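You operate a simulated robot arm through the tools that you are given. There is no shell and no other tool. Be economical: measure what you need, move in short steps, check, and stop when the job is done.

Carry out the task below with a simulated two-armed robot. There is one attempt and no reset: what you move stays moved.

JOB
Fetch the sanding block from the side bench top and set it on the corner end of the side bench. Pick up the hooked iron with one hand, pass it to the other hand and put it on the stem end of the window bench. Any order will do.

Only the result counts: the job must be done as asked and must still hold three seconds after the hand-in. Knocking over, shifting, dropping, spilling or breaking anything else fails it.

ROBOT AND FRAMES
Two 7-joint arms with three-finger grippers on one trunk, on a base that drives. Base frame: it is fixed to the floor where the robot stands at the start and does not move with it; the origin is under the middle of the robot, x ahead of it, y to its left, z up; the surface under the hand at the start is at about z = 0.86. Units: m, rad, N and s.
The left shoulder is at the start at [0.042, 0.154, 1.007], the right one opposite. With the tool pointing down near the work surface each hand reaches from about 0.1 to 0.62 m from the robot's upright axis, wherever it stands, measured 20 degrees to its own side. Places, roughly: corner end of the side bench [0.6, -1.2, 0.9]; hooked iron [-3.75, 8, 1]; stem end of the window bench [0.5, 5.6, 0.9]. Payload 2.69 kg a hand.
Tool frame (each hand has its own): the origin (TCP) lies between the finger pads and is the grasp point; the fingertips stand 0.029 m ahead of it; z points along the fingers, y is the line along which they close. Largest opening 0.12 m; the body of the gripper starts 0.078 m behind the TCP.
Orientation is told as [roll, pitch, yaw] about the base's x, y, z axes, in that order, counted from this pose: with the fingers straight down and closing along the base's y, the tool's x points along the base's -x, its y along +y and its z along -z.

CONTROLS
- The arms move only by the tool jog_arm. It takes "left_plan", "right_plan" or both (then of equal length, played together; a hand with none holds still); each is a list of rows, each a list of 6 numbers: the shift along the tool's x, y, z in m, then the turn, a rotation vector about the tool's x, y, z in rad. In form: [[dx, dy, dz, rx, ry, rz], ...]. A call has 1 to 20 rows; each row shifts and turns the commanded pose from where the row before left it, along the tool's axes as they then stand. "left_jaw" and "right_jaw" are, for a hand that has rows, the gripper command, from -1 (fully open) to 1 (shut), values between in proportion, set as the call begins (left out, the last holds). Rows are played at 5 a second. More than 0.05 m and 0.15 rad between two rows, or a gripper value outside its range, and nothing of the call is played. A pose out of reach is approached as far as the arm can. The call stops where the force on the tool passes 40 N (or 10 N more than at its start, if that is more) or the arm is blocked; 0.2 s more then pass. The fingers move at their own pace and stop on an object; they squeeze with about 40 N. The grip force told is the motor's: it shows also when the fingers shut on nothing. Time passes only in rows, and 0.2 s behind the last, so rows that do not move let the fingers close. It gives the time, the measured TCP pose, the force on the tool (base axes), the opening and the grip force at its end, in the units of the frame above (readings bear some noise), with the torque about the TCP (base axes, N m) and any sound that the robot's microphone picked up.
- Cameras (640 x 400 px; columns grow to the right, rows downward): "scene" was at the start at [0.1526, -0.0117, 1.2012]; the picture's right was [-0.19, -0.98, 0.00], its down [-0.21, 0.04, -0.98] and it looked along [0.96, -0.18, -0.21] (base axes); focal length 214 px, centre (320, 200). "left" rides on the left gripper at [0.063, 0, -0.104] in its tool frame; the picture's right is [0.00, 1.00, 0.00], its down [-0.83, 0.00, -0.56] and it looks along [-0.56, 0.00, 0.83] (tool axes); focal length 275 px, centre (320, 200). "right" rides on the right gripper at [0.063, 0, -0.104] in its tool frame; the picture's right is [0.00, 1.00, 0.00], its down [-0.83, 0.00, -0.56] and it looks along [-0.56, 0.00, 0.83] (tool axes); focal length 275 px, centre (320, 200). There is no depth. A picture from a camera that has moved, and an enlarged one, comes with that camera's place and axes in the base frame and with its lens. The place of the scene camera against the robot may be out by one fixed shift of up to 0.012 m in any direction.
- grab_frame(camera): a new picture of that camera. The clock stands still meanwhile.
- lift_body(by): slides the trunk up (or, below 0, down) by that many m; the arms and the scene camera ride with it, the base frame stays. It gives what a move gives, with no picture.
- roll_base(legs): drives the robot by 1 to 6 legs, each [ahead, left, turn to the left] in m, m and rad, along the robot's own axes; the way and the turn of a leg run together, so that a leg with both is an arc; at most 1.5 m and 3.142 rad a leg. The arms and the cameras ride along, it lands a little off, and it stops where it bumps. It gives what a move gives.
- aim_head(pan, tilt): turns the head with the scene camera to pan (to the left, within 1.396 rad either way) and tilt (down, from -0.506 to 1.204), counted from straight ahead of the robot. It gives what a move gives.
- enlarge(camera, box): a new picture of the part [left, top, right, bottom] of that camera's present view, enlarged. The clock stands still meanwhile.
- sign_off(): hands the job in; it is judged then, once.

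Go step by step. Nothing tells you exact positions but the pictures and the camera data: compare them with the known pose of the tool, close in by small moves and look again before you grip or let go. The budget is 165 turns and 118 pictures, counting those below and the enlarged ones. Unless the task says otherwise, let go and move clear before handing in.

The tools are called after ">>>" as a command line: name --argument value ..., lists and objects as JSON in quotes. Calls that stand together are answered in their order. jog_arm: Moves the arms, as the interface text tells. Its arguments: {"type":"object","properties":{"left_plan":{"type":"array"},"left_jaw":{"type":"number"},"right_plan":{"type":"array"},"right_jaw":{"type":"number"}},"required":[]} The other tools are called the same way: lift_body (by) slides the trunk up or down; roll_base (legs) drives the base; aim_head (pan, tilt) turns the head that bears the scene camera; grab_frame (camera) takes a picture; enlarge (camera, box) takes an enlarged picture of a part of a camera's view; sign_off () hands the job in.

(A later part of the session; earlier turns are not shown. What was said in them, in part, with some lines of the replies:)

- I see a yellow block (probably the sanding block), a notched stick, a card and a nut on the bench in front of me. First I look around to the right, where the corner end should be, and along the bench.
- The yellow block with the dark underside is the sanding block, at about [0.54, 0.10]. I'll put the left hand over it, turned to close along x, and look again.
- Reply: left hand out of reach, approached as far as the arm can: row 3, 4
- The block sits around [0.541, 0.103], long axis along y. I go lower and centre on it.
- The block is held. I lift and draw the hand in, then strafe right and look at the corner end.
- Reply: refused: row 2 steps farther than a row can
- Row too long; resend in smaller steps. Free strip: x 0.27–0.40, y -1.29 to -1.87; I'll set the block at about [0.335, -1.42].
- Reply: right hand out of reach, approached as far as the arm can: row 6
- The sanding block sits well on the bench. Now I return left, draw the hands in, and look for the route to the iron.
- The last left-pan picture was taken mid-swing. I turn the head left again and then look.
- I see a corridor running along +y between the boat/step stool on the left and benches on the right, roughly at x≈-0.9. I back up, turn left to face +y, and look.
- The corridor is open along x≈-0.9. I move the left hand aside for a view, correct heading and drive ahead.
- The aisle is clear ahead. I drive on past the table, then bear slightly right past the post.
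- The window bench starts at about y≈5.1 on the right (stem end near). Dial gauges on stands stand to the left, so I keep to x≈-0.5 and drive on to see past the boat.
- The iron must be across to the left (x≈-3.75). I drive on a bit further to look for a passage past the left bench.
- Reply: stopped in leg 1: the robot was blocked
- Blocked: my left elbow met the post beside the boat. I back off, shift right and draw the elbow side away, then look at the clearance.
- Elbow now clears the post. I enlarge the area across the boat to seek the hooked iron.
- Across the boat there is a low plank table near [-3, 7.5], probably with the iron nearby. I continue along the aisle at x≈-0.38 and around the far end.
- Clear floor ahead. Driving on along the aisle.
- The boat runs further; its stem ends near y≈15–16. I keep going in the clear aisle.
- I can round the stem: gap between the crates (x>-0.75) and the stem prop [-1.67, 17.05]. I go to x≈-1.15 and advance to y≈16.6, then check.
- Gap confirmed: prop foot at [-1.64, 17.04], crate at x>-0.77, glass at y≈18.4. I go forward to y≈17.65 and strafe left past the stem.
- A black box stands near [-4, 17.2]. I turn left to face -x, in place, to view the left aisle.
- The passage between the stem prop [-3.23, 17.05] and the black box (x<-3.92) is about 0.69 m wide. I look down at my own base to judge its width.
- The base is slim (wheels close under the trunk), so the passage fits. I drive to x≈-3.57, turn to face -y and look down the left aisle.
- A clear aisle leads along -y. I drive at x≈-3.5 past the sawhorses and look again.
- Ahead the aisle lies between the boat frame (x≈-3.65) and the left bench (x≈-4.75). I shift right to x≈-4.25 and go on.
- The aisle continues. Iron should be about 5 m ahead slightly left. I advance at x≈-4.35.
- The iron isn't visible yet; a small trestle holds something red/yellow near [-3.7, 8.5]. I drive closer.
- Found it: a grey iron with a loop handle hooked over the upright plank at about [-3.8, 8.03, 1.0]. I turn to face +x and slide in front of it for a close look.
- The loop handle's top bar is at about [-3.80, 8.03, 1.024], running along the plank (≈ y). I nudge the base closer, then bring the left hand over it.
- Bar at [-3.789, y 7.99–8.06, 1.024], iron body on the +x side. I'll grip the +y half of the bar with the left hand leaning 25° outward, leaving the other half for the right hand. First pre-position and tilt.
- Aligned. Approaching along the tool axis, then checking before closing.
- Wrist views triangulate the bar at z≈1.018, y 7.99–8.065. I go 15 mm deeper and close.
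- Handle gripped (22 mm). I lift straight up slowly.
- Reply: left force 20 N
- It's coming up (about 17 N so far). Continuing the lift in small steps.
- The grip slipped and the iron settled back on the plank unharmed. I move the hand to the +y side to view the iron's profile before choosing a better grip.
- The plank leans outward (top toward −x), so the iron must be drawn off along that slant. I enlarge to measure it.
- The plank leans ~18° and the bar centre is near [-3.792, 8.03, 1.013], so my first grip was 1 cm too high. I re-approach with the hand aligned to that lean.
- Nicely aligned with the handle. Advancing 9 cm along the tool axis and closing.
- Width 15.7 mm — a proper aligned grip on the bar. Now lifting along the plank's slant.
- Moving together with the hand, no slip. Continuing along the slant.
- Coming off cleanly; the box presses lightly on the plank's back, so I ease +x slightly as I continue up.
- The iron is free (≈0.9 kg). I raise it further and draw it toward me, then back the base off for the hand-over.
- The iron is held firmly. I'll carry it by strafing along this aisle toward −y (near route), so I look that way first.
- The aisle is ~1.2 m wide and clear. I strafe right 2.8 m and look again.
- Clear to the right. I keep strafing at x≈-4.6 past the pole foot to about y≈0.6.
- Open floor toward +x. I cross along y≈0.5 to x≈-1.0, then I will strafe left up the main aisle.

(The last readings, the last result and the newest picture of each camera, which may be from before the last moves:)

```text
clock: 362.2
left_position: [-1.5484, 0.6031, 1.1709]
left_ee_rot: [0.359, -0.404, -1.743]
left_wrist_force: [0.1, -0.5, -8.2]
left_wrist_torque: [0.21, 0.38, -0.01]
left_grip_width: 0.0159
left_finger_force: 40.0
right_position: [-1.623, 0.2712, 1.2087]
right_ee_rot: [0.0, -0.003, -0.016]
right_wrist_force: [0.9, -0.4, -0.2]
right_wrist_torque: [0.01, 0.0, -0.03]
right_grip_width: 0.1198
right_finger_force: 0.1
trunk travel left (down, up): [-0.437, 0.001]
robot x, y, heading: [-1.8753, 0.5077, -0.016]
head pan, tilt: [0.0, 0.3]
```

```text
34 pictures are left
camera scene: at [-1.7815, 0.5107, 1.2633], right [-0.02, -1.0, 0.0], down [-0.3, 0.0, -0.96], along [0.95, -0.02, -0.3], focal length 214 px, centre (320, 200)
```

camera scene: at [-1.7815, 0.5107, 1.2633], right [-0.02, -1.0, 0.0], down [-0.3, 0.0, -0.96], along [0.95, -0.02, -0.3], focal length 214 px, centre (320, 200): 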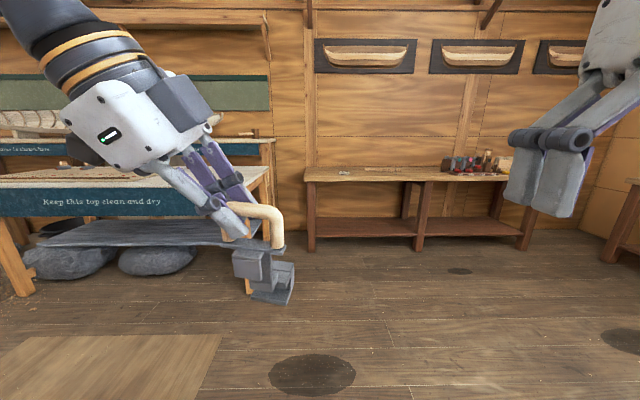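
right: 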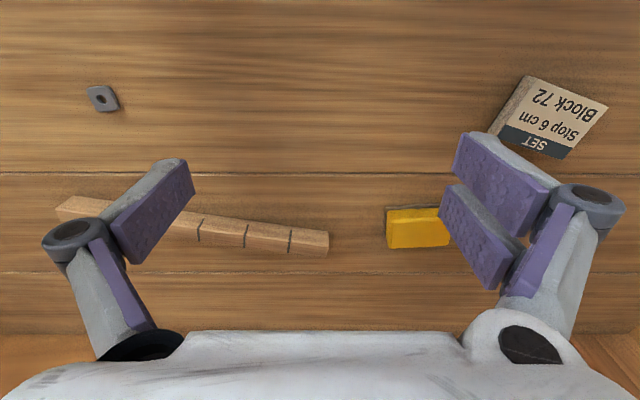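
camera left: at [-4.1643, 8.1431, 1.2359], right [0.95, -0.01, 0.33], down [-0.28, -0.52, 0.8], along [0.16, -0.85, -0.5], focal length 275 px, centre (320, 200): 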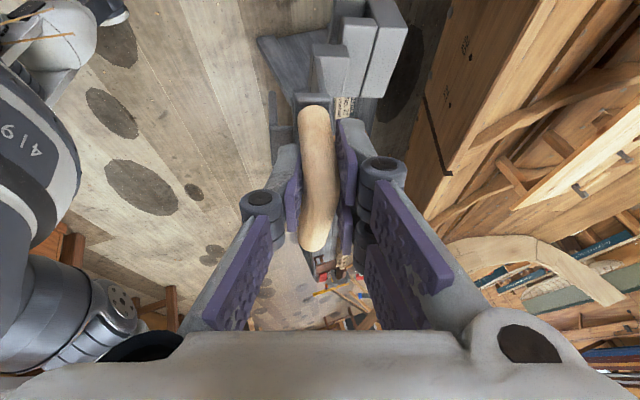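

>>> roll_base --legs '[[0.85, 0, 0.016], [0, 1.4, 0], [0, 1.2, 0]]'

>>> aim_head --pan 1.2 --tilt 0.35

>>> aim_head --pan 1.3 --tilt 0.35

>>> grab_frame --camera "scene"

```text
clock: 386.4
left_position: [-0.7007, 3.218, 1.1718]
left_ee_rot: [0.359, -0.402, -1.711]
left_wrist_force: [-0.1, -0.4, -7.8]
left_wrist_torque: [0.19, 0.38, 0.0]
left_grip_width: 0.0156
left_finger_force: 39.8
right_position: [-0.7662, 2.8836, 1.208]
right_ee_rot: [0.0, -0.003, 0.018]
right_wrist_force: [0.4, -0.3, -0.2]
right_wrist_torque: [0.02, -0.02, 0.04]
right_grip_width: 0.12
right_finger_force: 0.1
trunk travel left (down, up): [-0.437, 0.001]
robot x, y, heading: [-1.0246, 3.1116, 0.017]
head pan, tilt: [0.0, 0.3]
```

```text
clock: 387.8
left_position: [-0.7016, 3.2186, 1.1708]
left_ee_rot: [0.358, -0.402, -1.71]
left_wrist_force: [0.8, -0.4, -8.7]
left_wrist_torque: [0.16, 0.39, -0.02]
left_grip_width: 0.0157
left_finger_force: 40.3
right_position: [-0.7662, 2.8814, 1.2079]
right_ee_rot: [-0.001, -0.004, 0.016]
right_wrist_force: [0.2, 0.0, 1.1]
right_wrist_torque: [-0.01, 0.04, 0.02]
right_grip_width: 0.1197
right_finger_force: 0.1
trunk travel left (down, up): [-0.437, 0.001]
robot x, y, heading: [-1.0238, 3.1078, 0.02]
head pan, tilt: [1.201, 0.351]
```

```text
clock: 388.4
left_position: [-0.7016, 3.2173, 1.1709]
left_ee_rot: [0.358, -0.402, -1.712]
left_wrist_force: [0.1, -0.4, -7.0]
left_wrist_torque: [0.16, 0.4, -0.03]
left_grip_width: 0.0157
left_finger_force: 39.9
right_position: [-0.7666, 2.8833, 1.2097]
right_ee_rot: [0.0, -0.004, 0.017]
right_wrist_force: [-0.2, -0.1, -0.1]
right_wrist_torque: [-0.02, -0.02, 0.02]
right_grip_width: 0.1201
right_finger_force: 0.2
trunk travel left (down, up): [-0.437, 0.001]
robot x, y, heading: [-1.024, 3.1099, 0.015]
head pan, tilt: [1.3, 0.351]
```

```text
33 pictures are left
camera scene: at [-1.0018, 3.2071, 1.2586], right [0.97, -0.25, 0.0], down [-0.09, -0.33, -0.94], along [0.24, 0.91, -0.34], focal length 214 px, centre (320, 200)
```

scene: 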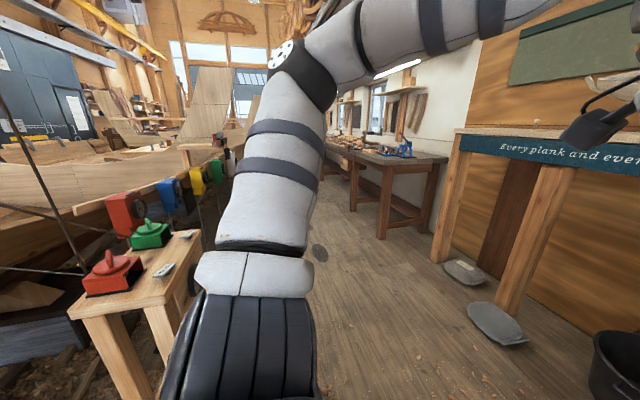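

The aisle is clear. I move forward to x≈-0.6 and strafe left to the near end of the window bench.

>>> roll_base --legs '[[0.42, 0, -0.017], [0, 1.2, 0], [0, 1.1, 0]]'

>>> aim_head --pan 0.1 --tilt 0.4

>>> aim_head --pan 0.0 --tilt 0.4

>>> grab_frame --camera "scene"

```text
clock: 408.3
left_position: [-0.3119, 5.5074, 1.1716]
left_ee_rot: [0.358, -0.403, -1.71]
left_wrist_force: [0.4, 0.7, -7.8]
left_wrist_torque: [0.16, 0.4, -0.02]
left_grip_width: 0.0155
left_finger_force: 40.1
right_position: [-0.3771, 5.1742, 1.21]
right_ee_rot: [-0.001, -0.003, 0.015]
right_wrist_force: [-0.3, 0.1, -0.1]
right_wrist_torque: [0.01, 0.0, 0.02]
right_grip_width: 0.1201
right_finger_force: 0.0
trunk travel left (down, up): [-0.437, 0.001]
robot x, y, heading: [-0.6355, 5.4002, 0.015]
head pan, tilt: [1.3, 0.351]
```

```text
clock: 409.7
left_position: [-0.3113, 5.5086, 1.1712]
left_ee_rot: [0.358, -0.403, -1.713]
left_wrist_force: [-0.5, -0.1, -8.6]
left_wrist_torque: [0.17, 0.38, -0.04]
left_grip_width: 0.0156
left_finger_force: 40.3
right_position: [-0.3753, 5.1747, 1.2089]
right_ee_rot: [-0.001, -0.006, 0.014]
right_wrist_force: [0.0, 0.2, 0.5]
right_wrist_torque: [0.04, 0.0, 0.01]
right_grip_width: 0.1202
right_finger_force: 0.0
trunk travel left (down, up): [-0.437, 0.001]
robot x, y, heading: [-0.6383, 5.4026, 0.015]
head pan, tilt: [0.099, 0.4]
```

```text
clock: 410.4
left_position: [-0.3125, 5.5091, 1.171]
left_ee_rot: [0.357, -0.404, -1.712]
left_wrist_force: [0.0, 0.3, -7.8]
left_wrist_torque: [0.14, 0.38, 0.0]
left_grip_width: 0.0155
left_finger_force: 39.4
right_position: [-0.3772, 5.1734, 1.209]
right_ee_rot: [0.0, -0.004, 0.013]
right_wrist_force: [-0.4, -0.3, -0.5]
right_wrist_torque: [0.01, 0.0, -0.01]
right_grip_width: 0.12
right_finger_force: 0.0
trunk travel left (down, up): [-0.437, 0.001]
robot x, y, heading: [-0.6328, 5.4026, 0.02]
head pan, tilt: [0.0, 0.4]
```

```text
32 pictures are left
camera scene: at [-0.5428, 5.4099, 1.254], right [0.02, -1.0, 0.0], down [-0.39, -0.01, -0.92], along [0.92, 0.01, -0.39], focal length 214 px, centre (320, 200)
```

scene: 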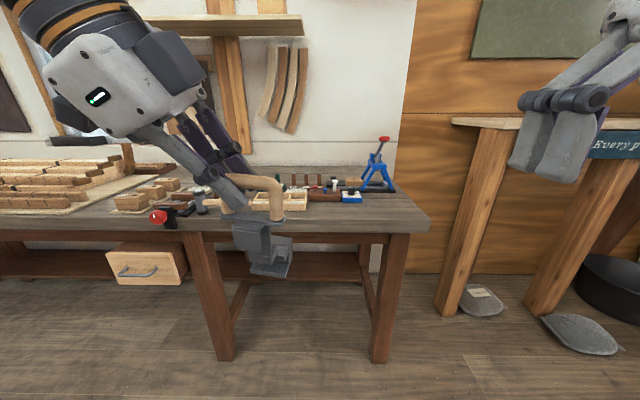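

I enlarge the near end of the window bench to find a free spot.

>>> enlarge --camera "scene" --box '[260, 120, 450, 250]'

```text
3.08 times, centred on (355, 185) of scene
camera zoom: at [-0.5428, 5.4099, 1.254], right [0.02, -1.0, 0.0], down [-0.39, -0.01, -0.92], along [0.92, 0.01, -0.39], focal length 660 px, centre (212, 246)
```

zoom: 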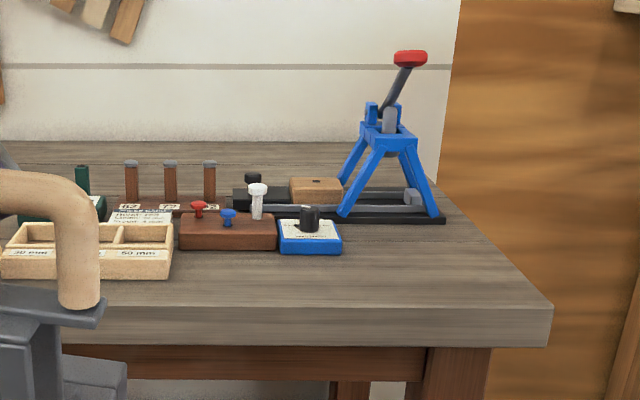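

Free bench area: the front corner around [0.29, 5.15] (bench front edge x≈0.175, end y≈5.0). Before approaching I level the iron (undo the lean) and turn the right hand to mirror the left.

>>> jog_arm --left_plan '[[0, 0, 0, 0.097, 0, -0.045], [0, 0, 0, 0.097, 0, -0.045], [0, 0, 0, 0.097, 0, -0.045], [0, 0, 0, 0, 0, 0], [0, 0, 0, 0, 0, 0], [0, 0, 0, 0, 0, 0], [0, 0, 0, 0, 0, 0], [0, 0, 0, 0, 0, 0], [0, 0, 0, 0, 0, 0], [0, 0, 0, 0, 0, 0], [0, 0, 0, 0, 0, 0], [0, 0, 0, 0, 0, 0], [0, 0, 0, 0, 0, 0], [0, 0, 0, 0, 0, 0]]' --right_plan '[[0, 0, 0, 0, 0, -0.143], [0, 0, 0, 0, 0, -0.143], [0, 0, 0, 0, 0, -0.143], [0, 0, 0, 0, 0, -0.143], [0, 0, 0, 0, 0, -0.143], [0, 0, 0, 0, 0, -0.143], [0, 0, 0, 0, 0, -0.143], [0, 0, 0, 0, 0, -0.143], [0, 0, 0, 0, 0, -0.143], [0, 0, 0, 0, 0, -0.143], [0, 0, 0, 0, 0, -0.141], [0, 0, 0, 0, -0.143, 0], [0, 0, 0, 0, -0.143, 0], [0, 0, 0, 0, -0.143, 0]]' --right_jaw -1

>>> enlarge --camera "scene" --box '[180, 120, 400, 300]'

```text
clock: 413.4
left_position: [-0.3116, 5.508, 1.1712]
left_ee_rot: [0.009, -0.427, -1.566]
left_wrist_force: [0.5, 0.1, -7.9]
left_wrist_torque: [0.13, 0.1, 0.0]
left_grip_width: 0.0153
left_finger_force: 40.6
right_position: [-0.3761, 5.1732, 1.209]
right_ee_rot: [-0.006, -0.431, 1.586]
right_wrist_force: [0.1, -0.4, 0.3]
right_wrist_torque: [-0.01, -0.03, 0.0]
right_grip_width: 0.1197
right_finger_force: 0.0
trunk travel left (down, up): [-0.437, 0.001]
robot x, y, heading: [-0.6376, 5.3999, 0.013]
head pan, tilt: [0.0, 0.4]
```

```text
2.22 times, centred on (290, 210) of scene
camera zoom: at [-0.5428, 5.4092, 1.254], right [0.01, -1.0, 0.0], down [-0.39, -0.01, -0.92], along [0.92, 0.01, -0.39], focal length 477 px, centre (387, 178)
```

zoom: 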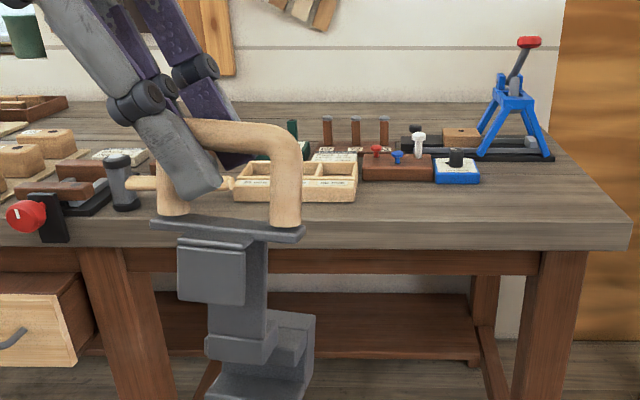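

The iron hangs level now; its foot is lower than expected. I look from the right wrist camera to get its full profile.

>>> grab_frame --camera "right"

```text
29 pictures are left
camera right: at [-0.3756, 5.0727, 1.2774], right [-1.0, -0.02, -0.01], down [-0.01, 0.52, 0.85], along [-0.01, 0.85, -0.52], focal length 275 px, centre (320, 200)
```

right: 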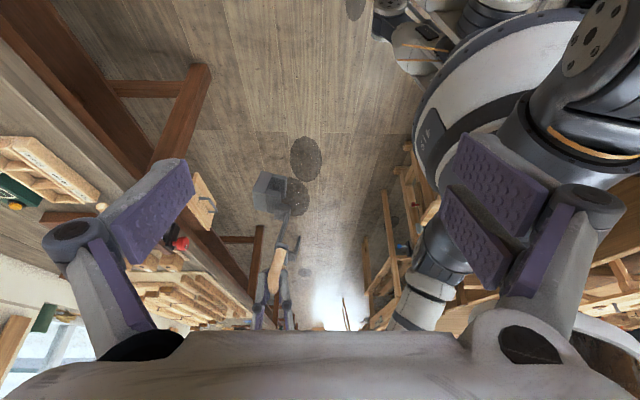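

>>> enlarge --camera "right" --box '[220, 150, 350, 340]'

```text
2.11 times, centred on (285, 245) of right
camera zoom: at [-0.3756, 5.0727, 1.2774], right [-1.0, -0.02, -0.01], down [-0.01, 0.52, 0.85], along [-0.01, 0.85, -0.52], focal length 580 px, centre (394, 105)
```

zoom: 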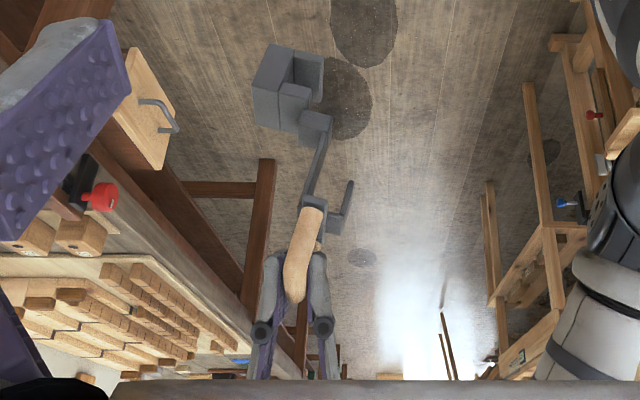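

The iron stands ~0.205 m from bar to foot, foot slightly +x of the bar, stem vertical. I now bring it over the free corner: strafe right, then forward.

>>> roll_base --legs '[[0, -0.39, 0], [0.48, 0, -0.013]]'

>>> grab_frame --camera "scene"

```text
clock: 419.4
left_position: [0.1785, 5.1155, 1.172]
left_ee_rot: [0.01, -0.426, -1.578]
left_wrist_force: [0.8, -0.9, -6.7]
left_wrist_torque: [0.12, 0.15, -0.01]
left_grip_width: 0.0154
left_finger_force: 40.0
right_position: [0.1101, 4.7827, 1.2085]
right_ee_rot: [-0.002, -0.429, 1.579]
right_wrist_force: [0.7, 0.5, -0.7]
right_wrist_torque: [0.01, 0.02, 0.0]
right_grip_width: 0.1202
right_finger_force: 0.0
trunk travel left (down, up): [-0.437, 0.001]
robot x, y, heading: [-0.149, 5.0148, 0.005]
head pan, tilt: [0.0, 0.4]
```

```text
27 pictures are left
camera scene: at [-0.0538, 5.0189, 1.254], right [0.01, -1.0, 0.0], down [-0.39, 0.0, -0.92], along [0.92, 0.01, -0.39], focal length 214 px, centre (320, 200)
```

scene: 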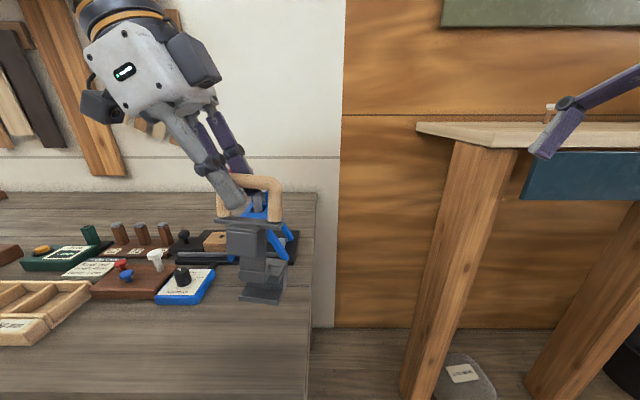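

I shift the iron to about [0.27, 5.155] and lower it to near the bench top, leaving margin to the gauge and the bench end.

>>> jog_arm --left_plan '[[0.018, 0.03, -0.0085, 0, 0, 0], [0.018, 0.03, -0.0085, 0, 0, 0], [0, 0.03, 0, 0, 0, 0], [0.0105, 0, 0.0228, 0, 0, 0], [0.0105, 0, 0.0228, 0, 0, 0], [0, 0, 0, 0, 0, 0]]'

>>> grab_frame --camera "scene"

>>> grab_frame --camera "right"

```text
clock: 420.8
left_position: [0.2675, 5.1565, 1.1216]
left_ee_rot: [0.009, -0.428, -1.58]
left_wrist_force: [0.1, 0.4, -6.8]
left_wrist_torque: [0.16, 0.13, -0.01]
left_grip_width: 0.0154
left_finger_force: 39.9
right_position: [0.1104, 4.781, 1.2096]
right_ee_rot: [-0.006, -0.428, 1.577]
right_wrist_force: [0.0, 0.2, 0.7]
right_wrist_torque: [0.0, 0.0, 0.01]
right_grip_width: 0.12
right_finger_force: 0.0
trunk travel left (down, up): [-0.437, 0.001]
robot x, y, heading: [-0.1433, 5.0096, 0.007]
head pan, tilt: [0.0, 0.4]
```

```text
26 pictures are left
camera scene: at [-0.0542, 5.0189, 1.2541], right [0.01, -1.0, 0.0], down [-0.39, 0.0, -0.92], along [0.92, 0.01, -0.39], focal length 214 px, centre (320, 200)
```

scene: 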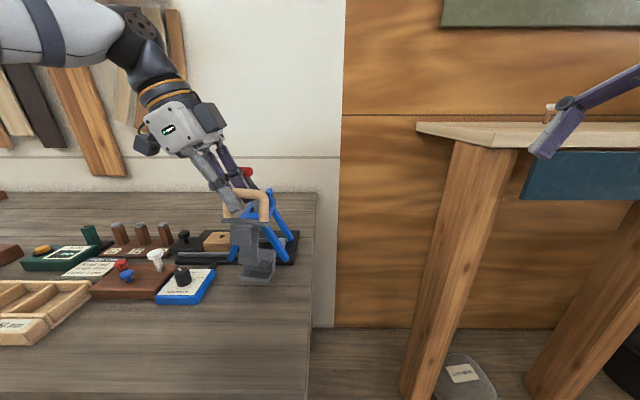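

```text
25 pictures are left
camera right: at [0.1099, 4.681, 1.2779], right [-1.0, -0.01, -0.01], down [-0.01, 0.53, 0.85], along [0.0, 0.85, -0.53], focal length 275 px, centre (320, 200)
```

right: 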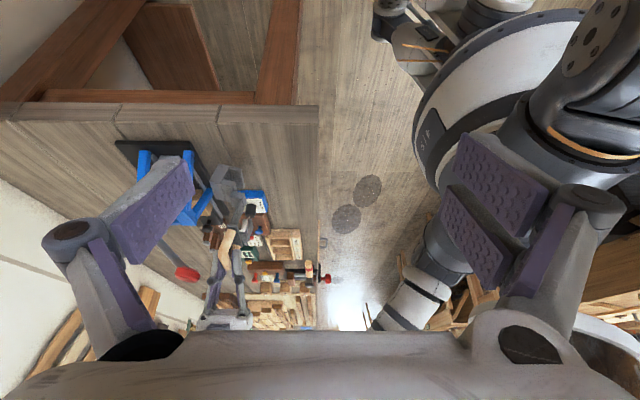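

The jack base is nearer than thought (x≥0.377), the bench edge is at x≈0.115, end at y≈5.047. I draw the iron back 5 cm and check.

>>> jog_arm --left_plan '[[0, -0.025, 0, 0, 0, 0], [0, -0.025, 0, 0, 0, 0], [0, 0, 0, 0, 0, 0]]'

>>> enlarge --camera "right" --box '[130, 100, 350, 330]'

```text
clock: 421.6
left_position: [0.2196, 5.1556, 1.1207]
left_ee_rot: [0.007, -0.426, -1.576]
left_wrist_force: [0.0, 0.1, -8.5]
left_wrist_torque: [0.15, 0.15, -0.01]
left_grip_width: 0.0153
left_finger_force: 39.9
right_position: [0.1099, 4.7812, 1.2076]
right_ee_rot: [-0.004, -0.43, 1.575]
right_wrist_force: [-0.2, 0.2, -0.6]
right_wrist_torque: [0.01, 0.02, 0.01]
right_grip_width: 0.1198
right_finger_force: 0.1
trunk travel left (down, up): [-0.437, 0.001]
robot x, y, heading: [-0.145, 5.0145, 0.0]
head pan, tilt: [0.0, 0.4]
```

```text
1.74 times, centred on (240, 215) of right
camera zoom: at [0.1106, 4.6809, 1.2775], right [-1.0, -0.01, 0.0], down [-0.01, 0.52, 0.85], along [0.0, 0.85, -0.52], focal length 479 px, centre (459, 174)
```

zoom: 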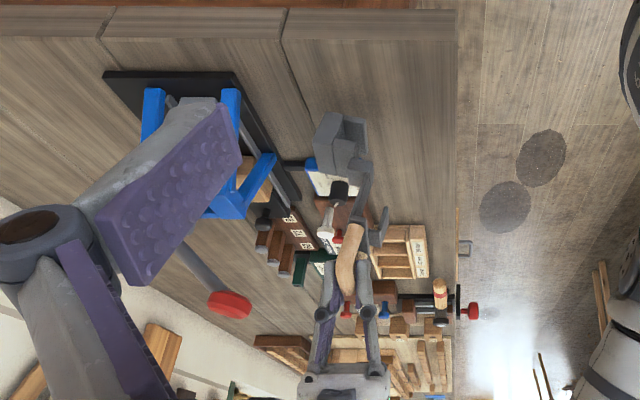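

The iron hovers over free bench. Now I bring the open right hand to a pre-grip pose above the other half of the bar.

>>> jog_arm --right_plan '[[0, -0.037, 0, 0, 0, 0], [0, -0.037, 0, 0, 0, 0], [0, -0.036, 0, 0, 0, 0], [-0.0379, 0, 0.0174, 0, 0, 0], [-0.0379, 0, 0.0174, 0, 0, 0], [-0.0379, 0, 0.0174, 0, 0, 0], [-0.0379, 0, 0.0174, 0, 0, 0], [-0.0379, 0, 0.0174, 0, 0, 0], [-0.0379, 0, 0.0174, 0, 0, 0], [-0.0329, 0, 0.015, 0, 0, 0], [0, 0, 0, 0, 0, 0]]'

>>> grab_frame --camera "right"

```text
clock: 424.0
left_position: [0.2199, 5.1551, 1.1224]
left_ee_rot: [0.006, -0.428, -1.577]
left_wrist_force: [-0.5, -0.8, -8.0]
left_wrist_torque: [0.13, 0.12, 0.03]
left_grip_width: 0.0152
left_finger_force: 40.2
right_position: [0.2202, 5.0673, 1.2091]
right_ee_rot: [-0.005, -0.429, 1.576]
right_wrist_force: [-0.7, -0.4, 1.3]
right_wrist_torque: [0.01, 0.03, -0.03]
right_grip_width: 0.1203
right_finger_force: 0.1
trunk travel left (down, up): [-0.437, 0.001]
robot x, y, heading: [-0.148, 5.0099, 0.002]
head pan, tilt: [0.0, 0.4]
```

```text
23 pictures are left
camera right: at [0.2205, 4.9667, 1.2792], right [-1.0, -0.01, -0.01], down [-0.01, 0.52, 0.85], along [0.0, 0.85, -0.52], focal length 275 px, centre (320, 200)
```

right: 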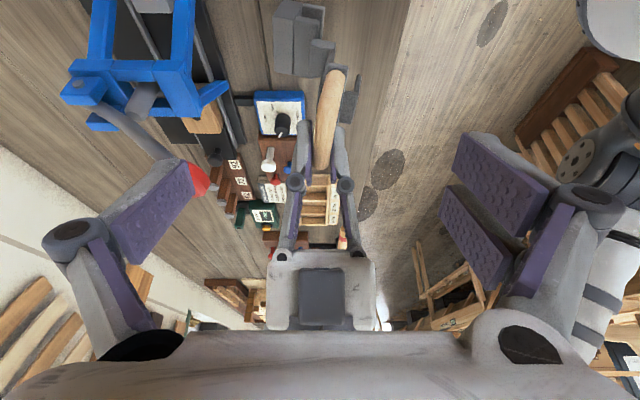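

The jack's red lever knob is at about [0.34, 5.16, 1.14], close to my open right finger. I back the base 10 cm so the hand-over happens clear of it, still over the bench edge.

>>> roll_base --legs '[[-0.1, 0, 0]]'

>>> jog_arm --right_plan '[[0, 0, 0.03, 0, 0, 0], [0, 0, 0.03, 0, 0, 0]]' --right_jaw -0.6

>>> grab_frame --camera "right"

>>> grab_frame --camera "scene"

```text
clock: 425.2
left_position: [0.1205, 5.1534, 1.1201]
left_ee_rot: [0.008, -0.427, -1.577]
left_wrist_force: [0.1, -0.7, -8.4]
left_wrist_torque: [0.1, 0.13, -0.02]
left_grip_width: 0.0152
left_finger_force: 40.1
right_position: [0.1226, 5.0668, 1.2099]
right_ee_rot: [-0.005, -0.429, 1.576]
right_wrist_force: [-0.8, -0.1, -0.3]
right_wrist_torque: [-0.01, 0.0, -0.01]
right_grip_width: 0.12
right_finger_force: 0.1
trunk travel left (down, up): [-0.437, 0.001]
robot x, y, heading: [-0.2489, 5.0113, 0.005]
head pan, tilt: [0.0, 0.4]
```

```text
clock: 425.8
left_position: [0.1221, 5.155, 1.1211]
left_ee_rot: [0.007, -0.427, -1.579]
left_wrist_force: [0.2, 0.8, -7.1]
left_wrist_torque: [0.11, 0.14, 0.01]
left_grip_width: 0.0153
left_finger_force: 40.4
right_position: [0.124, 5.0927, 1.1546]
right_ee_rot: [-0.003, -0.429, 1.577]
right_wrist_force: [-0.1, 0.5, 0.6]
right_wrist_torque: [0.01, 0.02, 0.03]
right_grip_width: 0.0958
right_finger_force: 0.0
trunk travel left (down, up): [-0.437, 0.001]
robot x, y, heading: [-0.2452, 5.0098, 0.006]
head pan, tilt: [0.0, 0.4]
```

```text
22 pictures are left
camera right: at [0.1236, 4.9922, 1.2244], right [-1.0, -0.01, -0.01], down [-0.01, 0.52, 0.85], along [0.0, 0.85, -0.52], focal length 275 px, centre (320, 200)
```

right: 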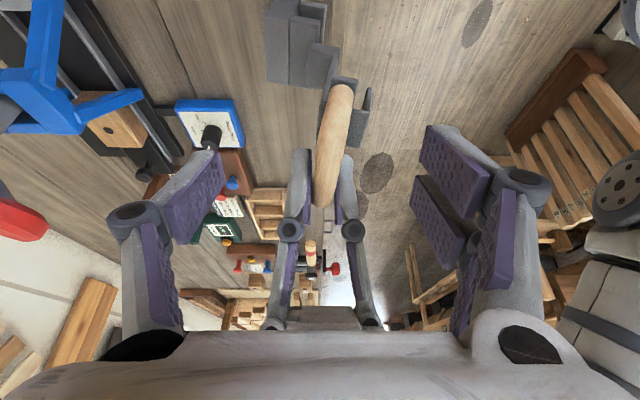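

```text
21 pictures are left
camera scene: at [-0.1519, 5.0185, 1.254], right [0.0, -1.0, 0.0], down [-0.39, 0.0, -0.92], along [0.92, 0.0, -0.39], focal length 214 px, centre (320, 200)
```

scene: 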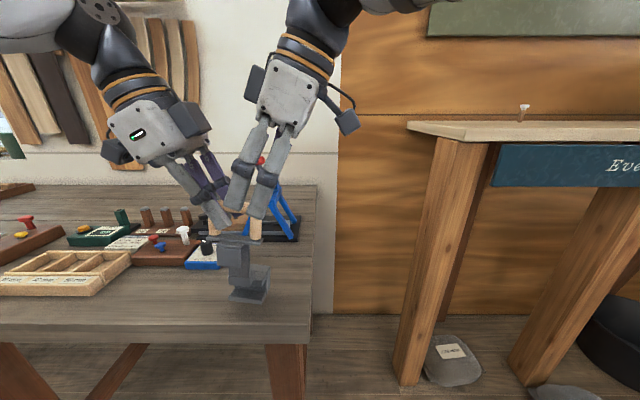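

Good clearance now. I centre the right hand on the bar's near half and advance the last few centimetres.

>>> jog_arm --right_plan '[[0.008, 0.008, 0.01, 0, 0, 0], [0, 0, 0.012, 0, 0, 0], [0, 0, 0.012, 0, 0, 0], [0, 0, 0, 0, 0, 0]]'

>>> grab_frame --camera "right"

>>> enlarge --camera "scene" --box '[180, 130, 310, 310]'

```text
clock: 426.8
left_position: [0.1215, 5.1552, 1.121]
left_ee_rot: [0.006, -0.428, -1.578]
left_wrist_force: [-0.5, 0.4, -8.1]
left_wrist_torque: [0.14, 0.17, 0.0]
left_grip_width: 0.0155
left_finger_force: 39.6
right_position: [0.1138, 5.0989, 1.1211]
right_ee_rot: [-0.004, -0.428, 1.576]
right_wrist_force: [1.1, 0.4, 0.7]
right_wrist_torque: [0.02, 0.03, 0.02]
right_grip_width: 0.0959
right_finger_force: 0.0
trunk travel left (down, up): [-0.437, 0.001]
robot x, y, heading: [-0.2467, 5.0153, 0.003]
head pan, tilt: [0.0, 0.4]
```

```text
20 pictures are left
camera right: at [0.1136, 4.9986, 1.1899], right [-1.0, -0.01, -0.01], down [-0.01, 0.52, 0.85], along [0.0, 0.85, -0.52], focal length 275 px, centre (320, 200)
```

right: 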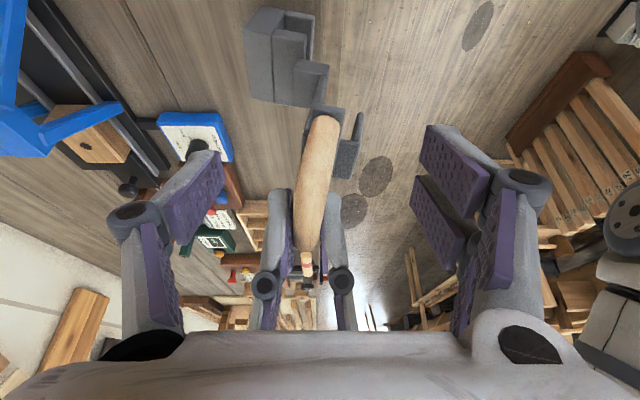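

```text
2.22 times, centred on (245, 220) of scene
camera zoom: at [-0.152, 5.0183, 1.254], right [0.0, -1.0, 0.0], down [-0.39, 0.0, -0.92], along [0.92, 0.0, -0.39], focal length 477 px, centre (487, 156)
```

zoom: 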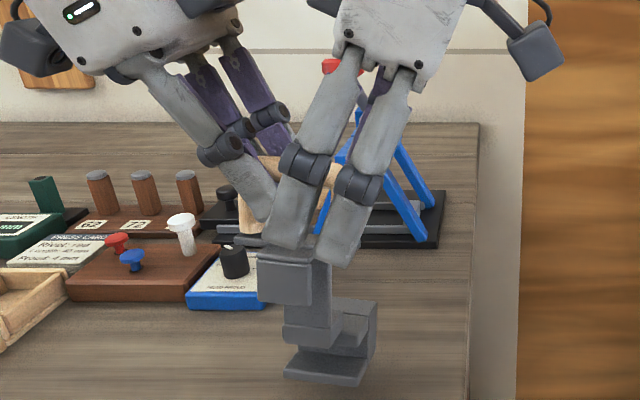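

The bar passes right through the right grasp point. Closing the right hand.

>>> jog_arm --right_plan '[[0, 0, 0, 0, 0, 0], [0, 0, 0, 0, 0, 0], [0, 0, 0, 0, 0, 0], [0, 0, 0, 0, 0, 0]]' --right_jaw 1

>>> grab_frame --camera "right"

```text
clock: 427.8
left_position: [0.12, 5.1561, 1.1207]
left_ee_rot: [0.003, -0.426, -1.578]
left_wrist_force: [-28.8, 4.2, -7.6]
left_wrist_torque: [-0.41, -0.18, -0.94]
left_grip_width: 0.0149
left_finger_force: 39.9
right_position: [0.1149, 5.098, 1.1215]
right_ee_rot: [-0.009, -0.43, 1.574]
right_wrist_force: [28.3, -4.2, 0.6]
right_wrist_torque: [0.58, 0.41, -0.72]
right_grip_width: 0.0164
right_finger_force: 39.6
trunk travel left (down, up): [-0.437, 0.001]
robot x, y, heading: [-0.2414, 5.0139, 0.009]
head pan, tilt: [0.0, 0.4]
```

```text
18 pictures are left
camera right: at [0.1149, 4.9977, 1.1903], right [-1.0, 0.0, -0.01], down [-0.01, 0.52, 0.85], along [0.0, 0.85, -0.52], focal length 275 px, centre (320, 200)
```

right: 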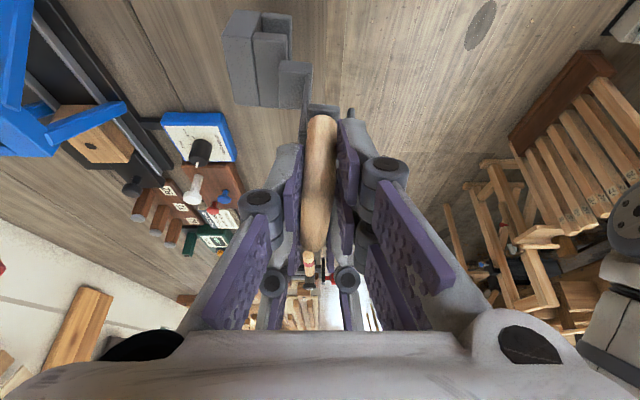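

Both hands hold the bar, with some sideways preload (28 N). I ease the right hand a few millimetres to relieve it before releasing the left.

>>> jog_arm --right_plan '[[0, -0.0015, 0, 0, 0, 0], [0, -0.0015, 0, 0, 0, 0], [0, 0, 0, 0, 0, 0]]'

```text
clock: 428.6
left_position: [0.1218, 5.154, 1.1225]
left_ee_rot: [0.008, -0.427, -1.58]
left_wrist_force: [-18.8, 3.1, -8.9]
left_wrist_torque: [-0.35, -0.23, -0.65]
left_grip_width: 0.0152
left_finger_force: 40.0
right_position: [0.1171, 5.0998, 1.1215]
right_ee_rot: [-0.003, -0.428, 1.574]
right_wrist_force: [19.4, -1.9, 2.7]
right_wrist_torque: [0.56, 0.5, -0.49]
right_grip_width: 0.0164
right_finger_force: 40.2
trunk travel left (down, up): [-0.437, 0.001]
robot x, y, heading: [-0.245, 5.0146, 0.004]
head pan, tilt: [0.0, 0.4]
```

>>> jog_arm --right_plan '[[0, -0.002, 0, 0, 0, 0], [0, -0.002, 0, 0, 0, 0], [0, -0.001, 0, 0, 0, 0], [0, 0, 0, 0, 0, 0]]'

>>> jog_arm --left_plan '[[0, 0, 0, 0, 0, 0], [0, 0, 0, 0, 0, 0], [0, 0, 0, 0, 0, 0]]' --left_jaw 0.2

>>> grab_frame --camera "right"

```text
clock: 429.6
left_position: [0.1224, 5.1563, 1.1206]
left_ee_rot: [0.012, -0.427, -1.576]
left_wrist_force: [8.0, 3.5, -15.0]
left_wrist_torque: [0.41, -0.24, 0.31]
left_grip_width: 0.0149
left_finger_force: 39.9
right_position: [0.1212, 5.0988, 1.1209]
right_ee_rot: [0.0, -0.429, 1.578]
right_wrist_force: [-8.0, -4.2, 8.5]
right_wrist_torque: [0.13, 0.52, 0.17]
right_grip_width: 0.0158
right_finger_force: 40.1
trunk travel left (down, up): [-0.437, 0.001]
robot x, y, heading: [-0.2456, 5.0116, 0.004]
head pan, tilt: [0.0, 0.4]
```

```text
clock: 430.4
left_position: [0.1217, 5.1542, 1.1214]
left_ee_rot: [0.009, -0.428, -1.576]
left_wrist_force: [0.5, 0.1, -0.9]
left_wrist_torque: [-0.01, -0.01, 0.01]
left_grip_width: 0.0483
left_finger_force: 0.1
right_position: [0.1232, 5.0979, 1.1211]
right_ee_rot: [-0.003, -0.427, 1.577]
right_wrist_force: [-0.7, -0.4, -7.8]
right_wrist_torque: [-0.32, 0.31, 0.02]
right_grip_width: 0.0155
right_finger_force: 40.3
trunk travel left (down, up): [-0.437, 0.001]
robot x, y, heading: [-0.2446, 5.0126, 0.008]
head pan, tilt: [0.0, 0.4]
```

```text
17 pictures are left
camera right: at [0.1228, 4.9977, 1.1899], right [-1.0, -0.01, -0.01], down [-0.01, 0.53, 0.85], along [0.0, 0.85, -0.53], focal length 275 px, centre (320, 200)
```

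right: 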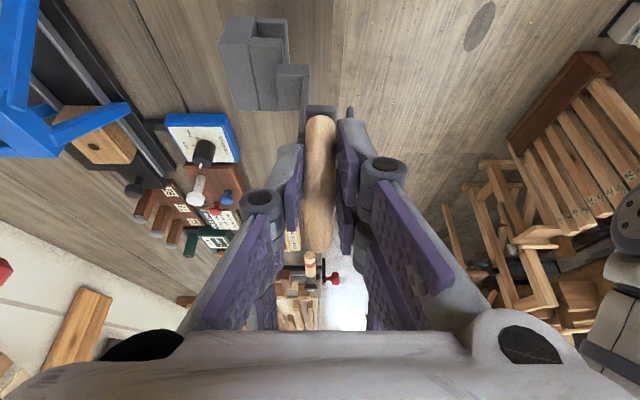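

The right hand now holds the iron alone (7.8 N). I withdraw the left hand.

>>> jog_arm --left_plan '[[0, 0, -0.03, 0, 0, 0], [0, 0, -0.04, 0, 0, 0], [0, 0, -0.04, 0, 0, 0], [0, -0.03, -0.03, 0, 0, 0], [0, -0.04, -0.02, 0, 0, 0]]'

>>> grab_frame --camera "scene"

```text
clock: 431.6
left_position: [0.0482, 5.2243, 1.2633]
left_ee_rot: [0.01, -0.428, -1.577]
left_wrist_force: [-0.1, -1.0, 0.3]
left_wrist_torque: [-0.04, 0.02, 0.01]
left_grip_width: 0.048
left_finger_force: 0.0
right_position: [0.1221, 5.0989, 1.1218]
right_ee_rot: [-0.004, -0.427, 1.577]
right_wrist_force: [-0.5, 0.9, -7.3]
right_wrist_torque: [-0.31, 0.35, 0.02]
right_grip_width: 0.0156
right_finger_force: 39.9
trunk travel left (down, up): [-0.437, 0.001]
robot x, y, heading: [-0.2478, 5.013, 0.005]
head pan, tilt: [0.0, 0.4]
```

```text
16 pictures are left
camera scene: at [-0.1524, 5.0188, 1.2541], right [0.0, -1.0, 0.0], down [-0.39, 0.0, -0.92], along [0.92, 0.0, -0.39], focal length 214 px, centre (320, 200)
```

scene: 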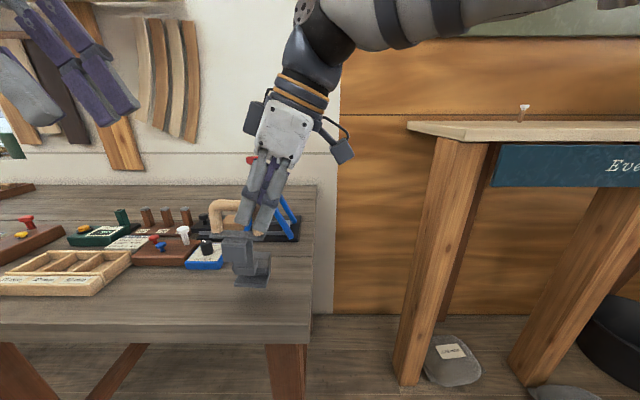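

Hand-over complete. Now I carry the iron ~8.5 cm inward over the bench with the right hand and lower it partway.

>>> jog_arm --right_plan '[[0, -0.03, 0, 0, 0, 0], [0, -0.03, 0, 0, 0, 0], [-0.009, -0.025, 0.004, 0, 0, 0], [0.0042, 0, 0.0091, 0, 0, 0], [0.0042, 0, 0.0091, 0, 0, 0], [0, 0, 0, 0, 0, 0]]'

>>> enlarge --camera "scene" --box '[180, 140, 350, 320]'

>>> grab_frame --camera "right"

```text
clock: 433.0
left_position: [0.0492, 5.2228, 1.2615]
left_ee_rot: [0.006, -0.428, -1.578]
left_wrist_force: [0.6, -0.2, -0.9]
left_wrist_torque: [0.0, 0.02, 0.0]
left_grip_width: 0.048
left_finger_force: 0.1
right_position: [0.2069, 5.108, 1.1031]
right_ee_rot: [-0.002, -0.427, 1.575]
right_wrist_force: [0.1, -0.1, -8.1]
right_wrist_torque: [-0.32, 0.29, -0.03]
right_grip_width: 0.0157
right_finger_force: 40.2
trunk travel left (down, up): [-0.437, 0.001]
robot x, y, heading: [-0.2438, 5.0108, 0.004]
head pan, tilt: [0.0, 0.4]
```

```text
2.22 times, centred on (265, 230) of scene
camera zoom: at [-0.152, 5.0182, 1.254], right [0.0, -1.0, 0.0], down [-0.39, 0.0, -0.92], along [0.92, 0.0, -0.39], focal length 477 px, centre (442, 133)
```

zoom: 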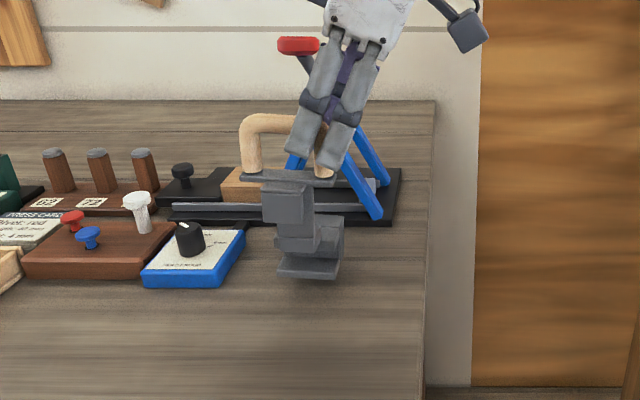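

```text
14 pictures are left
camera right: at [0.2074, 5.0065, 1.1709], right [-1.0, -0.01, 0.0], down [-0.01, 0.53, 0.85], along [0.0, 0.85, -0.53], focal length 275 px, centre (320, 200)
```

right: 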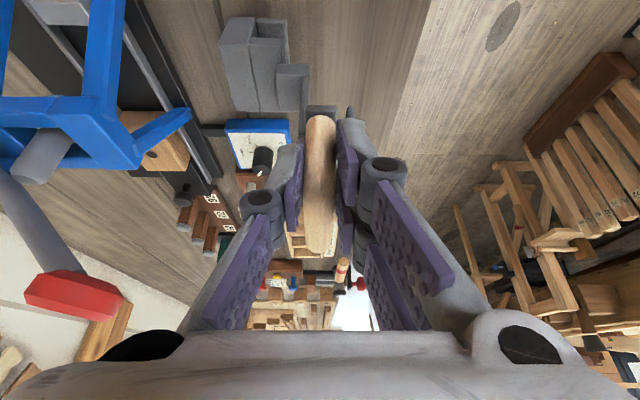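

Position is clear of the jack and gauge. Lowering in small steps until contact.

>>> jog_arm --right_plan '[[0.0042, 0, 0.0091, 0, 0, 0], [0.0021, 0, 0.0045, 0, 0, 0], [0, 0, 0, 0, 0, 0]]'

>>> enlarge --camera "scene" --box '[180, 140, 350, 320]'

```text
clock: 433.8
left_position: [0.0488, 5.2233, 1.2621]
left_ee_rot: [0.006, -0.429, -1.576]
left_wrist_force: [0.6, 1.4, 1.0]
left_wrist_torque: [-0.01, -0.02, 0.02]
left_grip_width: 0.048
left_finger_force: 0.1
right_position: [0.2074, 5.1076, 1.0862]
right_ee_rot: [-0.003, -0.428, 1.576]
right_wrist_force: [-0.1, -0.5, -7.7]
right_wrist_torque: [-0.33, 0.31, 0.02]
right_grip_width: 0.0158
right_finger_force: 40.3
trunk travel left (down, up): [-0.437, 0.001]
robot x, y, heading: [-0.246, 5.0141, 0.005]
head pan, tilt: [0.0, 0.4]
```

```text
2.22 times, centred on (265, 230) of scene
camera zoom: at [-0.1519, 5.0183, 1.254], right [0.0, -1.0, 0.0], down [-0.39, 0.0, -0.92], along [0.92, 0.0, -0.39], focal length 477 px, centre (442, 133)
```

zoom: 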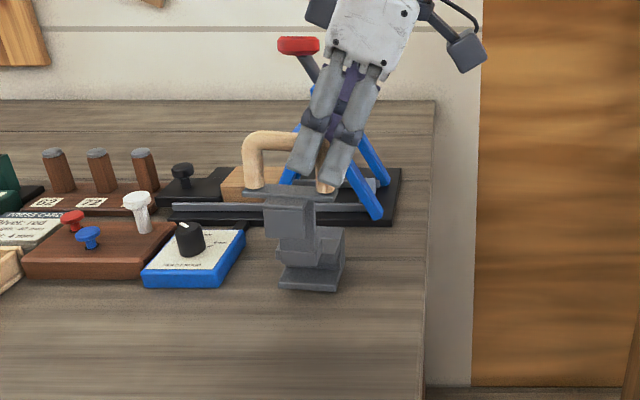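

>>> jog_arm --right_plan '[[0.0021, 0, 0.0045, 0, 0, 0], [0.0021, 0, 0.0045, 0, 0, 0], [0, 0, 0, 0, 0, 0]]'

```text
clock: 434.6
left_position: [0.046, 5.2234, 1.2642]
left_ee_rot: [0.014, -0.427, -1.578]
left_wrist_force: [0.0, 0.4, 0.2]
left_wrist_torque: [0.0, -0.02, -0.02]
left_grip_width: 0.0479
left_finger_force: 0.1
right_position: [0.206, 5.1087, 1.0809]
right_ee_rot: [-0.013, -0.433, 1.58]
right_wrist_force: [-4.1, -1.6, 17.5]
right_wrist_torque: [-0.16, 0.19, 0.08]
right_grip_width: 0.0152
right_finger_force: 40.2
trunk travel left (down, up): [-0.437, 0.001]
robot x, y, heading: [-0.2488, 5.0111, 0.008]
head pan, tilt: [0.0, 0.4]
```

Contact made (foot on bench). I relax the press slightly and check that it stands flat before opening.

>>> jog_arm --right_plan '[[-0.0013, 0, -0.0028, 0, 0, 0], [0, 0, 0, 0, 0, 0]]'

>>> enlarge --camera "scene" --box '[220, 180, 310, 290]'

>>> grab_frame --camera "left"

```text
clock: 435.2
left_position: [0.0468, 5.223, 1.2627]
left_ee_rot: [0.011, -0.429, -1.576]
left_wrist_force: [-1.6, 0.4, 0.2]
left_wrist_torque: [0.01, -0.02, -0.03]
left_grip_width: 0.048
left_finger_force: 0.0
right_position: [0.2065, 5.1085, 1.0816]
right_ee_rot: [-0.007, -0.43, 1.578]
right_wrist_force: [-3.2, 0.8, 15.3]
right_wrist_torque: [0.17, 0.09, 0.06]
right_grip_width: 0.0158
right_finger_force: 40.3
trunk travel left (down, up): [-0.437, 0.001]
robot x, y, heading: [-0.2458, 5.0139, 0.005]
head pan, tilt: [0.0, 0.4]
```

```text
3.64 times, centred on (265, 235) of scene
camera zoom: at [-0.1538, 5.0181, 1.2542], right [0.0, -1.0, 0.0], down [-0.39, 0.0, -0.92], along [0.92, 0.0, -0.39], focal length 780 px, centre (520, 73)
```

zoom: 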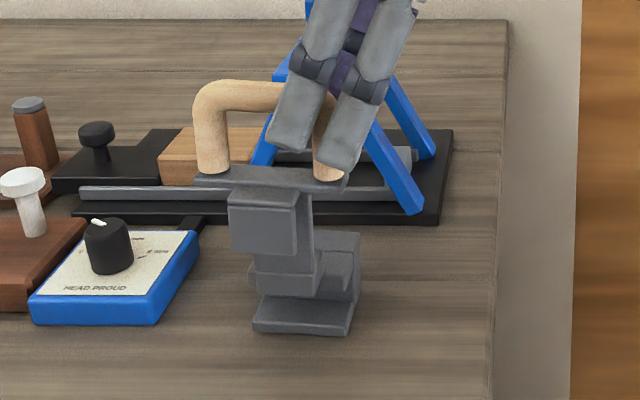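

```text
11 pictures are left
camera left: at [0.0474, 5.3246, 1.3308], right [1.0, -0.01, 0.01], down [-0.01, -0.53, 0.85], along [0.0, -0.85, -0.53], focal length 275 px, centre (320, 200)
```

left: 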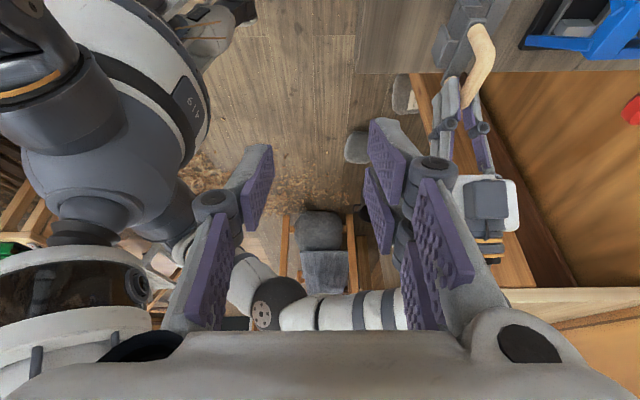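

>>> enlarge --camera "left" --box '[400, 0, 560, 130]'

>>> enlarge --camera "right" --box '[180, 0, 400, 260]'

```text
3.08 times, centred on (480, 65) of left
camera zoom: at [0.0474, 5.3246, 1.3308], right [1.0, -0.01, 0.01], down [-0.01, -0.53, 0.85], along [0.0, -0.85, -0.53], focal length 847 px, centre (-172, 615)
```

zoom: 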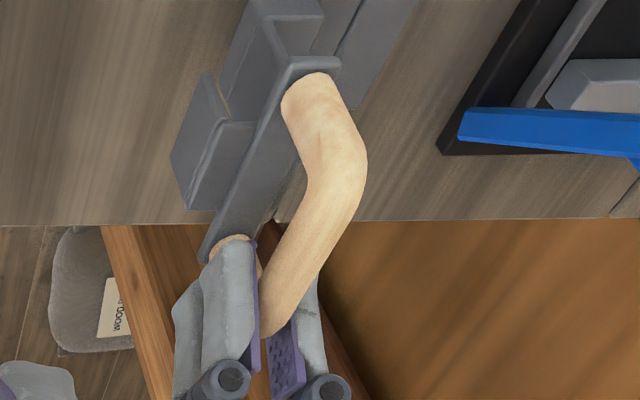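

```text
1.54 times, centred on (290, 130) of right
camera zoom: at [0.2064, 5.0076, 1.1499], right [-1.0, -0.01, -0.01], down [-0.01, 0.52, 0.85], along [0.0, 0.85, -0.52], focal length 424 px, centre (366, 308)
```

zoom: 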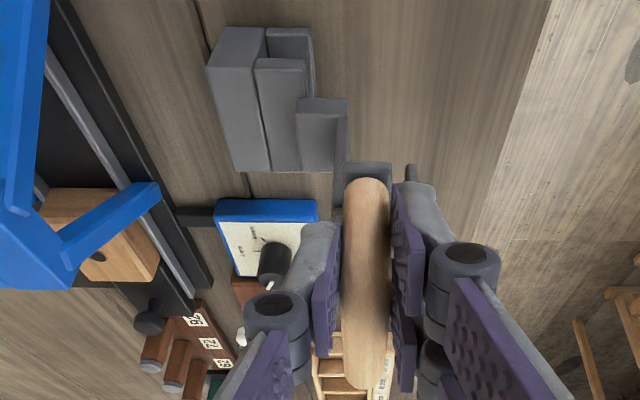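

The foot's edges look level and the iron stands flat. I ease off the remaining press and open the right hand partly.

>>> jog_arm --right_plan '[[-0.0008, 0, -0.0018, 0, 0, 0], [0, 0, 0, 0, 0, 0]]'

>>> jog_arm --right_plan '[[0, 0, 0, 0, 0, 0], [0, 0, 0, 0, 0, 0], [0, 0, 0, 0, 0, 0]]' --right_jaw 0.2

>>> enlarge --camera "scene" --box '[220, 160, 310, 290]'

```text
clock: 435.8
left_position: [0.0484, 5.2231, 1.2616]
left_ee_rot: [0.008, -0.427, -1.578]
left_wrist_force: [0.3, -0.3, -1.0]
left_wrist_torque: [0.01, 0.02, 0.01]
left_grip_width: 0.048
left_finger_force: 0.0
right_position: [0.2086, 5.1078, 1.0797]
right_ee_rot: [-0.003, -0.427, 1.575]
right_wrist_force: [-4.1, 1.4, 2.4]
right_wrist_torque: [0.11, 0.15, 0.15]
right_grip_width: 0.0155
right_finger_force: 39.2
trunk travel left (down, up): [-0.437, 0.001]
robot x, y, heading: [-0.2435, 5.0138, 0.002]
head pan, tilt: [0.0, 0.4]
```

```text
clock: 436.6
left_position: [0.0486, 5.2236, 1.2633]
left_ee_rot: [0.009, -0.427, -1.578]
left_wrist_force: [0.8, 0.2, 0.1]
left_wrist_torque: [0.01, 0.02, 0.03]
left_grip_width: 0.0478
left_finger_force: 0.0
right_position: [0.208, 5.1082, 1.0823]
right_ee_rot: [-0.004, -0.43, 1.575]
right_wrist_force: [-0.2, -0.3, 0.2]
right_wrist_torque: [0.03, -0.01, 0.02]
right_grip_width: 0.0482
right_finger_force: 0.1
trunk travel left (down, up): [-0.437, 0.001]
robot x, y, heading: [-0.2469, 5.0109, 0.005]
head pan, tilt: [0.0, 0.4]
```

```text
3.08 times, centred on (265, 225) of scene
camera zoom: at [-0.1523, 5.0182, 1.2541], right [0.0, -1.0, 0.0], down [-0.39, 0.0, -0.92], along [0.92, 0.0, -0.39], focal length 660 px, centre (489, 123)
```

zoom: 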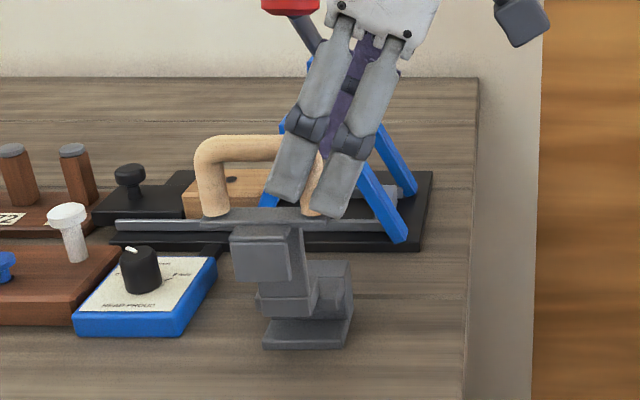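

The iron stands upright on its own. I withdraw the right hand along its axis and check.

>>> jog_arm --right_plan '[[0, 0, -0.02, 0, 0, 0], [0, 0, -0.03, 0, 0, 0], [0, 0, -0.04, 0, 0, 0], [0, 0, -0.04, 0, 0, 0], [0, 0.03, -0.03, 0, 0, 0], [0, 0, 0, 0, 0, 0]]'

>>> grab_frame --camera "scene"

```text
clock: 438.0
left_position: [0.0509, 5.2238, 1.2614]
left_ee_rot: [0.005, -0.427, -1.576]
left_wrist_force: [0.4, 0.0, -1.0]
left_wrist_torque: [-0.02, 0.01, -0.05]
left_grip_width: 0.0485
left_finger_force: 0.0
right_position: [0.1653, 5.0298, 1.217]
right_ee_rot: [-0.002, -0.431, 1.575]
right_wrist_force: [-0.2, -0.2, -0.8]
right_wrist_torque: [0.03, 0.08, 0.0]
right_grip_width: 0.048
right_finger_force: 0.1
right hand out of reach, approached as far as the arm can: row 3, 4
trunk travel left (down, up): [-0.437, 0.001]
robot x, y, heading: [-0.2433, 5.0134, 0.008]
head pan, tilt: [0.0, 0.4]
```

```text
7 pictures are left
camera scene: at [-0.1511, 5.0184, 1.2538], right [0.0, -1.0, 0.0], down [-0.39, 0.0, -0.92], along [0.92, 0.0, -0.39], focal length 214 px, centre (320, 200)
```

scene: 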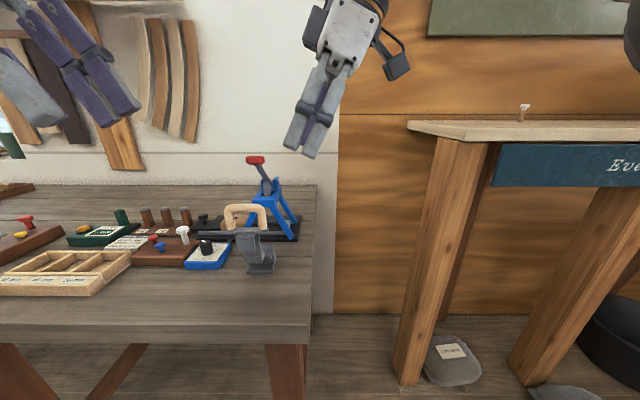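

The iron stands freely at the stem end of the window bench. I back away clear and take a last look.

>>> roll_base --legs '[[-0.3, 0, 0]]'

>>> enlarge --camera "scene" --box '[160, 120, 400, 300]'

```text
clock: 440.0
left_position: [-0.2477, 5.2213, 1.2618]
left_ee_rot: [0.009, -0.427, -1.579]
left_wrist_force: [0.3, -0.2, -0.1]
left_wrist_torque: [0.0, -0.03, 0.01]
left_grip_width: 0.0482
left_finger_force: 0.1
right_position: [-0.1319, 5.0309, 1.218]
right_ee_rot: [-0.004, -0.428, 1.576]
right_wrist_force: [-0.1, 0.3, 0.6]
right_wrist_torque: [0.01, -0.01, -0.01]
right_grip_width: 0.0479
right_finger_force: 0.0
trunk travel left (down, up): [-0.437, 0.001]
robot x, y, heading: [-0.5402, 5.0127, -0.001]
head pan, tilt: [0.0, 0.4]
```

```text
2.22 times, centred on (280, 210) of scene
camera zoom: at [-0.4485, 5.0168, 1.254], right [0.01, -1.0, 0.0], down [-0.39, 0.0, -0.92], along [0.92, 0.0, -0.39], focal length 477 px, centre (409, 178)
```

zoom: 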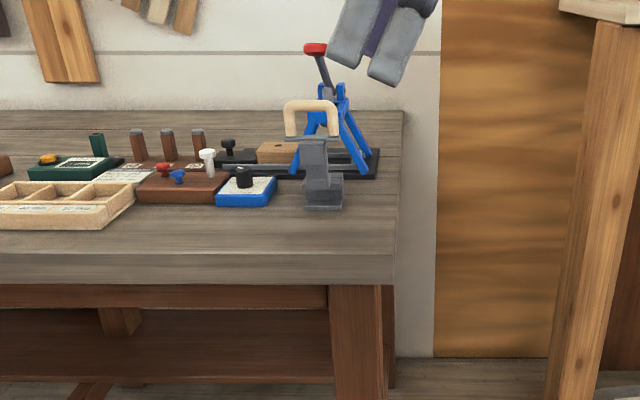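

Both pieces are in place and standing freely, and both hands are clear, so I hand in.

>>> sign_off

```text
The job is handed in.
```

I set the sanding block on the corner end of the side bench. I took the hooked iron with the left hand, passed it to the right hand in the air, and stood it upright on the stem end of the window bench.

- **First lift of the iron:** it slipped out of the left hand and settled back on its plank by about 1 cm. The second grip held.
- **One bump on the way:** driving past the boat, the robot was blocked, apparently by its left elbow against a post. I backed off and saw nothing moved.
- **Where they sit:** the block is at about [0.33, -1.42] and the iron at about [0.21, 5.13]. The iron is near the very end of the window bench, roughly half a metre from the rough point given for the stem end.
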